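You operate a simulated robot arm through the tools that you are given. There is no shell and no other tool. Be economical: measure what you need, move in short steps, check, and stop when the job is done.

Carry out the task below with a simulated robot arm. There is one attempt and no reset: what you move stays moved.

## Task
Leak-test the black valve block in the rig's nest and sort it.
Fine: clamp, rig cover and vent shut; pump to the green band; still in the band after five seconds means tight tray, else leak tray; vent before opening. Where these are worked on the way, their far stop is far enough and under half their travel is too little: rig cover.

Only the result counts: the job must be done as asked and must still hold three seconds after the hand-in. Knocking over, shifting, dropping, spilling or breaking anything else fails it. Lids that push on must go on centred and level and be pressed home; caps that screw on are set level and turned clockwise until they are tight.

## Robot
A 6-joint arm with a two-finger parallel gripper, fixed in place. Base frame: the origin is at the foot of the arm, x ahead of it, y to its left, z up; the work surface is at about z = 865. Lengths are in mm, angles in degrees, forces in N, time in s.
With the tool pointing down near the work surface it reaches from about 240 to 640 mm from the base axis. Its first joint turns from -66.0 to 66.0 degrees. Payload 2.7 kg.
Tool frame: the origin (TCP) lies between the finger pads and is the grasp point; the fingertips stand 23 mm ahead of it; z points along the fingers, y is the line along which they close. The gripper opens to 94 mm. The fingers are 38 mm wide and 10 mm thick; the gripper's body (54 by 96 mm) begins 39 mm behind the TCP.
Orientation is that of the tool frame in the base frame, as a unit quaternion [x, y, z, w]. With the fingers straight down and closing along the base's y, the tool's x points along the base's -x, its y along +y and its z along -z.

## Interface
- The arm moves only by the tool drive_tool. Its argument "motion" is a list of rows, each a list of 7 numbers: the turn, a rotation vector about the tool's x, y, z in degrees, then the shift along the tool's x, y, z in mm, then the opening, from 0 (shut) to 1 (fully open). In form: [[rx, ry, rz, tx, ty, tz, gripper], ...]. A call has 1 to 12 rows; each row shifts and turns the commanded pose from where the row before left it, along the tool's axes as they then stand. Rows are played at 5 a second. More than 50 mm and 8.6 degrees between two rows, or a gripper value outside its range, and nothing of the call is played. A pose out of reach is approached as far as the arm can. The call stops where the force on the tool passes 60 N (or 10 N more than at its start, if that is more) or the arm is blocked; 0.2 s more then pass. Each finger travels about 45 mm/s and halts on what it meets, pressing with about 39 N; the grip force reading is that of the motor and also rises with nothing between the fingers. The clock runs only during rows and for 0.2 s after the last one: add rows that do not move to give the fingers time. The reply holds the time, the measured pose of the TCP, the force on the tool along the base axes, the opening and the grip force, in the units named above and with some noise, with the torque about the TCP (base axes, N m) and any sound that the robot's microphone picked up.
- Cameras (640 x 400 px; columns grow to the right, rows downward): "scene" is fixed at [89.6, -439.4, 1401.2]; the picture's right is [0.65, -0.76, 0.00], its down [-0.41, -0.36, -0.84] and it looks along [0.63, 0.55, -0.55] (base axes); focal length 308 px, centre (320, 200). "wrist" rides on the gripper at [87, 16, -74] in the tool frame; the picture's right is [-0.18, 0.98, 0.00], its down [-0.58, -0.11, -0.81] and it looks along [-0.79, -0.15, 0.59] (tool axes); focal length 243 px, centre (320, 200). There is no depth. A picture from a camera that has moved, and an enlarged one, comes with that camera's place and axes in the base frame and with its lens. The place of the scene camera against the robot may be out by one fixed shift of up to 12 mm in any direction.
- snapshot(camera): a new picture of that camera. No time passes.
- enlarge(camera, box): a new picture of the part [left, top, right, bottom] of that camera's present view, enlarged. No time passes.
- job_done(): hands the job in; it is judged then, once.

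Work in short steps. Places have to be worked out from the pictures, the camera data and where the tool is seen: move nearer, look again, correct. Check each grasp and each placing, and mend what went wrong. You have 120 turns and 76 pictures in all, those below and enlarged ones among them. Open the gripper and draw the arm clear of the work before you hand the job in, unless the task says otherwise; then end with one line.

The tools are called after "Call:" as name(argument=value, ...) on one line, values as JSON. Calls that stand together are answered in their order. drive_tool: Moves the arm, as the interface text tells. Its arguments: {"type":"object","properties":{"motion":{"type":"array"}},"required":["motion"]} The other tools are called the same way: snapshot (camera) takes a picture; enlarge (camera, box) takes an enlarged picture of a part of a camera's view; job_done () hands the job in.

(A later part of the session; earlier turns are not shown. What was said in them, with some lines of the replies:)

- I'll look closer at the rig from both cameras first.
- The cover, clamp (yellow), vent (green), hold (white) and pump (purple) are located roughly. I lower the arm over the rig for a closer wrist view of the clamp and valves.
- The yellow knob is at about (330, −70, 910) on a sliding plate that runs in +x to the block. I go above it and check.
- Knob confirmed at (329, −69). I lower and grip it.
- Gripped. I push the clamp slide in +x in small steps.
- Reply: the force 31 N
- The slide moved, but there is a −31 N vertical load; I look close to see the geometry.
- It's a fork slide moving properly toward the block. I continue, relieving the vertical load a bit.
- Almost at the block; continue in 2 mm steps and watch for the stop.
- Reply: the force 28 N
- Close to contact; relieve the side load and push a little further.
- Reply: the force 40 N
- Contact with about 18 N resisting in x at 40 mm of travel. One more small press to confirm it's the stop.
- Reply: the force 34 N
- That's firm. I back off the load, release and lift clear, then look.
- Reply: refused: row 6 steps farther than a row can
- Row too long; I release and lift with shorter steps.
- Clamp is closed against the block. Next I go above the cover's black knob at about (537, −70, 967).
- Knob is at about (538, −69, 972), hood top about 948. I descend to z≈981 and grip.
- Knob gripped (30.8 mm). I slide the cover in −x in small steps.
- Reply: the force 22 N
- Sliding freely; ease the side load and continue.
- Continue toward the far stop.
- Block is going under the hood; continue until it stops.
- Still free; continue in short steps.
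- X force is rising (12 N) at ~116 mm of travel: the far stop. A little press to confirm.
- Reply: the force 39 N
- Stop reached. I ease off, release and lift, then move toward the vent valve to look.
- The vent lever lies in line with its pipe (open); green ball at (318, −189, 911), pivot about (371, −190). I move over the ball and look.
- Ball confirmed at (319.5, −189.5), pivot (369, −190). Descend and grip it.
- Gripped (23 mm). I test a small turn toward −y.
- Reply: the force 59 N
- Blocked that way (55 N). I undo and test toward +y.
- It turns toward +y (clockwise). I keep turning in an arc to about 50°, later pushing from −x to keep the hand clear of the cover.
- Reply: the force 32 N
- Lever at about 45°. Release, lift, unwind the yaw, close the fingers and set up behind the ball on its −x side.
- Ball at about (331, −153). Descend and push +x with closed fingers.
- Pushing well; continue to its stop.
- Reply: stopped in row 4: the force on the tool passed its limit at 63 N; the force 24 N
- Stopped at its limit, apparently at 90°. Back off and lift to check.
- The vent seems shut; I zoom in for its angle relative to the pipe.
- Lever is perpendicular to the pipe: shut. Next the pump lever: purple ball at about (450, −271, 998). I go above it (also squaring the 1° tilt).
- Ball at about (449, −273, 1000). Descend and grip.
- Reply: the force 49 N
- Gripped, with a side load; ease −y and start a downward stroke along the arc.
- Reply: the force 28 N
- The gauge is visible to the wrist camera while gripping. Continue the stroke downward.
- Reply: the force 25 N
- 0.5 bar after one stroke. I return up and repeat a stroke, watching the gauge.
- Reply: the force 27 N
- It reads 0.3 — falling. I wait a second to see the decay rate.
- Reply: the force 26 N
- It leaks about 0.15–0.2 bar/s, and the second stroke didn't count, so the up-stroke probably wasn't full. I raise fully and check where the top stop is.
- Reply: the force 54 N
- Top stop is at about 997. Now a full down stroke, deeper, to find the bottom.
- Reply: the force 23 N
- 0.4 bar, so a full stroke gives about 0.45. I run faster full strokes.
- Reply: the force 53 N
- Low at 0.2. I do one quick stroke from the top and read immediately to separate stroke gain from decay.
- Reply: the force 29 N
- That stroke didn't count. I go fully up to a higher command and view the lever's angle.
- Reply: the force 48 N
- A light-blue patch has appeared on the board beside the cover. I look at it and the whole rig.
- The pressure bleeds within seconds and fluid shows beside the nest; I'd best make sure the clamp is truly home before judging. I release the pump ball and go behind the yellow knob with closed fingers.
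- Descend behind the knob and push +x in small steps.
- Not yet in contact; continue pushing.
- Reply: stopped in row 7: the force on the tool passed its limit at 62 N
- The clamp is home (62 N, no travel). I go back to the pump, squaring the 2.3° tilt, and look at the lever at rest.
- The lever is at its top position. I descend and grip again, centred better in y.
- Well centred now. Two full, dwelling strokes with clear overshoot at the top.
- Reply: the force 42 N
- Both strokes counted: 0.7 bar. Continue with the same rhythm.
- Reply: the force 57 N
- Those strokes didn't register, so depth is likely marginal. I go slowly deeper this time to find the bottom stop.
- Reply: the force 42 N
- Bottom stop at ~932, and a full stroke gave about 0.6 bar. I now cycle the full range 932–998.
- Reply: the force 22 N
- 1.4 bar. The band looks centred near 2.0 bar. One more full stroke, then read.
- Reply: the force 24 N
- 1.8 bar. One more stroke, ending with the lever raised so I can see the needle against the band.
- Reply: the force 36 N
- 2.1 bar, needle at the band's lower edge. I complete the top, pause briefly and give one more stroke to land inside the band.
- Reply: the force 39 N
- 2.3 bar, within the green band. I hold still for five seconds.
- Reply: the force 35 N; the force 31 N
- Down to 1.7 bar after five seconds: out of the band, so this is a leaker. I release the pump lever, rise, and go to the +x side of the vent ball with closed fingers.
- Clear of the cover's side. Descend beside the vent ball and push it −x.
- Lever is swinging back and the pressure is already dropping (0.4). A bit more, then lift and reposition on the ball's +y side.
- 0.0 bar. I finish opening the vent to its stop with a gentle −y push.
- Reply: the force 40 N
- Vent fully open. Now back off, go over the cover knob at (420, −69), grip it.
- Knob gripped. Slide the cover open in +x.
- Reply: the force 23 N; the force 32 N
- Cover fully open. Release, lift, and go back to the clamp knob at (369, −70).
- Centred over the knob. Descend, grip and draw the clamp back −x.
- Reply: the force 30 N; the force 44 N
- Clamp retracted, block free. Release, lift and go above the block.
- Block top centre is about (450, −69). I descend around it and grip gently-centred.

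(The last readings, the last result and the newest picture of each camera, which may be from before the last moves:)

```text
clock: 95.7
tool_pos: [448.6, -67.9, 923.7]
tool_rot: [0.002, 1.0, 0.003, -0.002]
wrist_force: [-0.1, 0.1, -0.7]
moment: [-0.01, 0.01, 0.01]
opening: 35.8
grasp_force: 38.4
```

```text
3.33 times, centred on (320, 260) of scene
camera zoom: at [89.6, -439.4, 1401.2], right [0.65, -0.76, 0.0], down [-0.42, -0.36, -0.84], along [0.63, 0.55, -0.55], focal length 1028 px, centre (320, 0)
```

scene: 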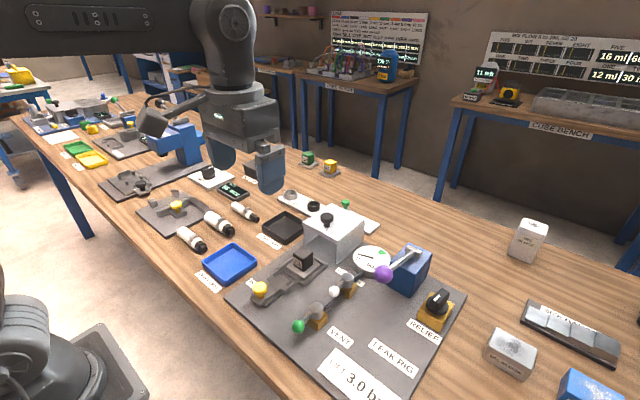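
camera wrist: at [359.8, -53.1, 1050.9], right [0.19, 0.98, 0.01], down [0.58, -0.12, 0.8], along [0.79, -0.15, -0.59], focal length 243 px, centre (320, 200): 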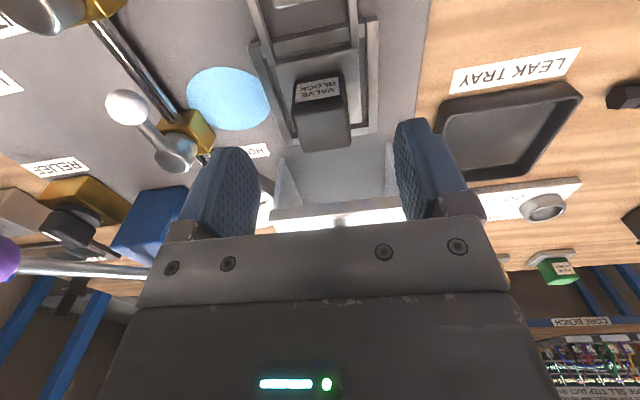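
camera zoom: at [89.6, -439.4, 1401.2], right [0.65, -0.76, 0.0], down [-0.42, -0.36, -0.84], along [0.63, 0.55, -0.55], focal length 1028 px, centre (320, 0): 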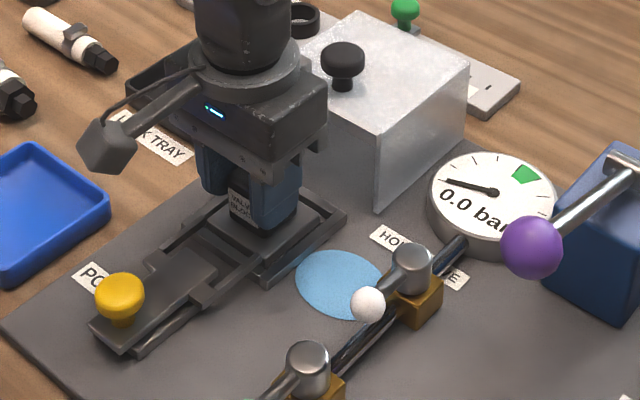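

Gripped (35.8 mm). Lift straight up, move +y then +x to above the leak tray.

Call:
drive_tool(motion=[[0, 0, 0, 0, 0, -20, 0.1], [0, 0, 0, 0, 0, -40, 0.1], [0, 0, 0, 0, 0, -40, 0.1], [0, 0, 0, 0, 40, 0, 0.1], [0, 0, 0, 0, 40, 0, 0.1], [0, 0, 0, 0, 40, 0, 0.1], [0, 0, 0, -40, 28, 0, 0.1], [0, 0, 0, -40, 0, 0, 0.1], [0, 0, 0, 0, 0, 0, 0.1]])

Call:
snapshot(camera="wrist")

Call:
enlarge(camera="scene", box=[220, 120, 380, 240])

```text
clock: 97.7
tool_pos: [532.3, 79.2, 1024.8]
tool_rot: [0.001, 1.0, 0.003, -0.001]
wrist_force: [0.6, -0.3, -2.3]
moment: [-0.01, 0.01, 0.0]
opening: 35.9
grasp_force: 38.4
```

```text
6 pictures are left
camera wrist: at [445.6, 95.9, 1099.2], right [0.19, 0.98, 0.0], down [0.58, -0.12, 0.8], along [0.79, -0.15, -0.59], focal length 243 px, centre (320, 200)
```

wrist: 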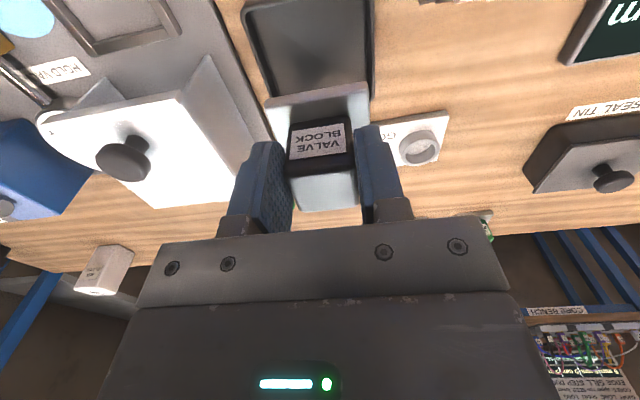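

```text
3.33 times, centred on (300, 180) of scene
camera zoom: at [89.6, -439.4, 1401.2], right [0.65, -0.76, 0.0], down [-0.42, -0.36, -0.84], along [0.63, 0.55, -0.55], focal length 1028 px, centre (387, 267)
```

zoom: 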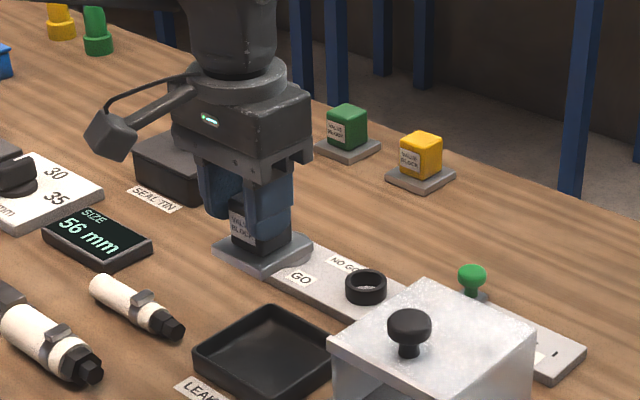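

The grey base belongs to the block (like its coloured siblings). Tray centre is about (526, 76). I shift slightly and lower in stages.

Call:
drive_tool(motion=[[0, 0, 0, 5, -3, 20, 0.1], [0, 0, 0, 0, 0, 30, 0.1], [0, 0, 0, 0, 0, 30, 0.1], [0, 0, 0, 0, 0, 10, 0.1], [0, 0, 0, 0, 0, 0, 0.1]])

Call:
enlarge(camera="scene", box=[240, 180, 340, 255])

```text
clock: 98.9
tool_pos: [524.3, 74.6, 933.4]
tool_rot: [0.002, 1.0, 0.002, -0.002]
wrist_force: [0.0, -0.1, -2.6]
moment: [-0.01, 0.03, -0.01]
opening: 35.8
grasp_force: 39.4
```

```text
5.33 times, centred on (290, 218) of scene
camera zoom: at [89.6, -439.4, 1401.2], right [0.65, -0.76, 0.0], down [-0.42, -0.36, -0.84], along [0.63, 0.55, -0.55], focal length 1645 px, centre (480, 107)
```

zoom: 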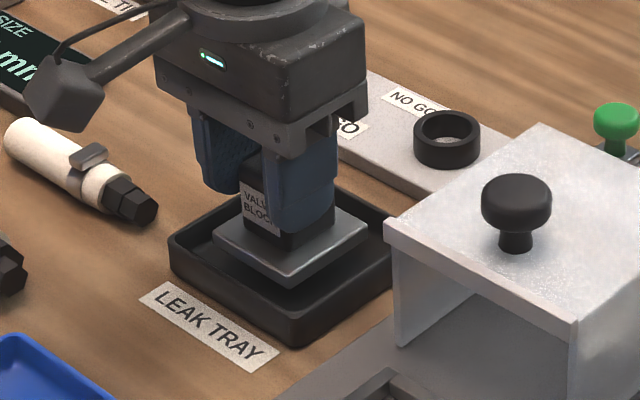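

Centred over the tray. Lower in small steps until it touches.

Call:
drive_tool(motion=[[0, 0, 0, 0, 0, 5, 0.1], [0, 0, 0, 0, 0, 4, 0.1], [0, 0, 0, 0, 0, 3, 0.1], [0, 0, 0, 0, 0, 2, 0.1]])

```text
clock: 99.9
tool_pos: [525.5, 75.1, 919.7]
tool_rot: [0.001, 1.0, 0.003, -0.001]
wrist_force: [-0.3, 0.3, -0.9]
moment: [0.02, 0.04, 0.02]
opening: 35.6
grasp_force: 38.9
```

Call:
drive_tool(motion=[[0, 0, 0, 0, 0, 2, 0.1], [0, 0, 0, 0, 0, 1.5, 0.1], [0, 0, 0, 0, 0, 1.5, 0.1]])

```text
clock: 100.7
tool_pos: [526.6, 75.8, 918.0]
tool_rot: [0.002, 1.0, 0.003, 0.002]
wrist_force: [-8.8, -4.1, 28.6]
moment: [-0.56, -0.09, -0.36]
opening: 36.1
grasp_force: 38.9
```

Contact with the tray floor (29 N). Ease up slightly, release and lift away.

Call:
drive_tool(motion=[[0, 0, 0, 0, 0, -2, 0.1], [0, 0, 0, 0, 0, 0, 0.5], [0, 0, 0, 0, 0, 0, 0.65], [0, 0, 0, 0, 0, -20, 0.65], [0, 0, 0, 0, 0, -40, 0.65], [0, 0, 0, 0, 0, -40, 0.65], [0, 0, 0, 40, 0, -20, 0.65], [0, 0, 0, 45, 0, 0, 0.65], [0, 0, 0, 45, 0, 0, 0.65], [0, 0, 0, 45, 0, 0, 0.65], [0, 0, 0, 40, 0, 0, 0.65]])

Call:
enlarge(camera="scene", box=[200, 170, 460, 340])

```text
clock: 103.1
tool_pos: [311.0, 73.7, 1034.8]
tool_rot: [0.002, 1.0, 0.002, -0.001]
wrist_force: [0.1, 0.4, -0.2]
moment: [-0.05, -0.06, 0.0]
opening: 61.1
grasp_force: 0.0
```

```text
2.35 times, centred on (330, 255) of scene
camera zoom: at [89.6, -439.4, 1401.2], right [0.65, -0.76, 0.0], down [-0.41, -0.36, -0.84], along [0.63, 0.55, -0.55], focal length 726 px, centre (296, 71)
```

zoom: 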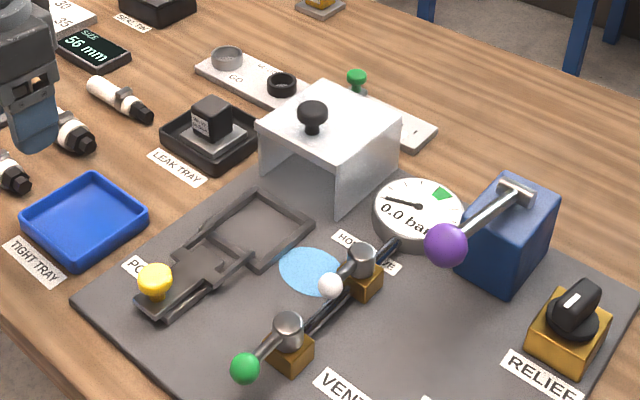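

The block sits level in the leak tray, the rig is vented at 0.0 bar and the arm is clear and open. I hand in.

Call:
job_done()

```text
The job is handed in.
```

The valve block failed the leak test: pumped to 2.3 bar in the green band, it fell to 1.7 bar after five seconds. I vented the rig to 0.0 bar and placed the block in the leak tray; a light-blue patch, apparently fluid, also appeared on the board beside the cover during pumping.
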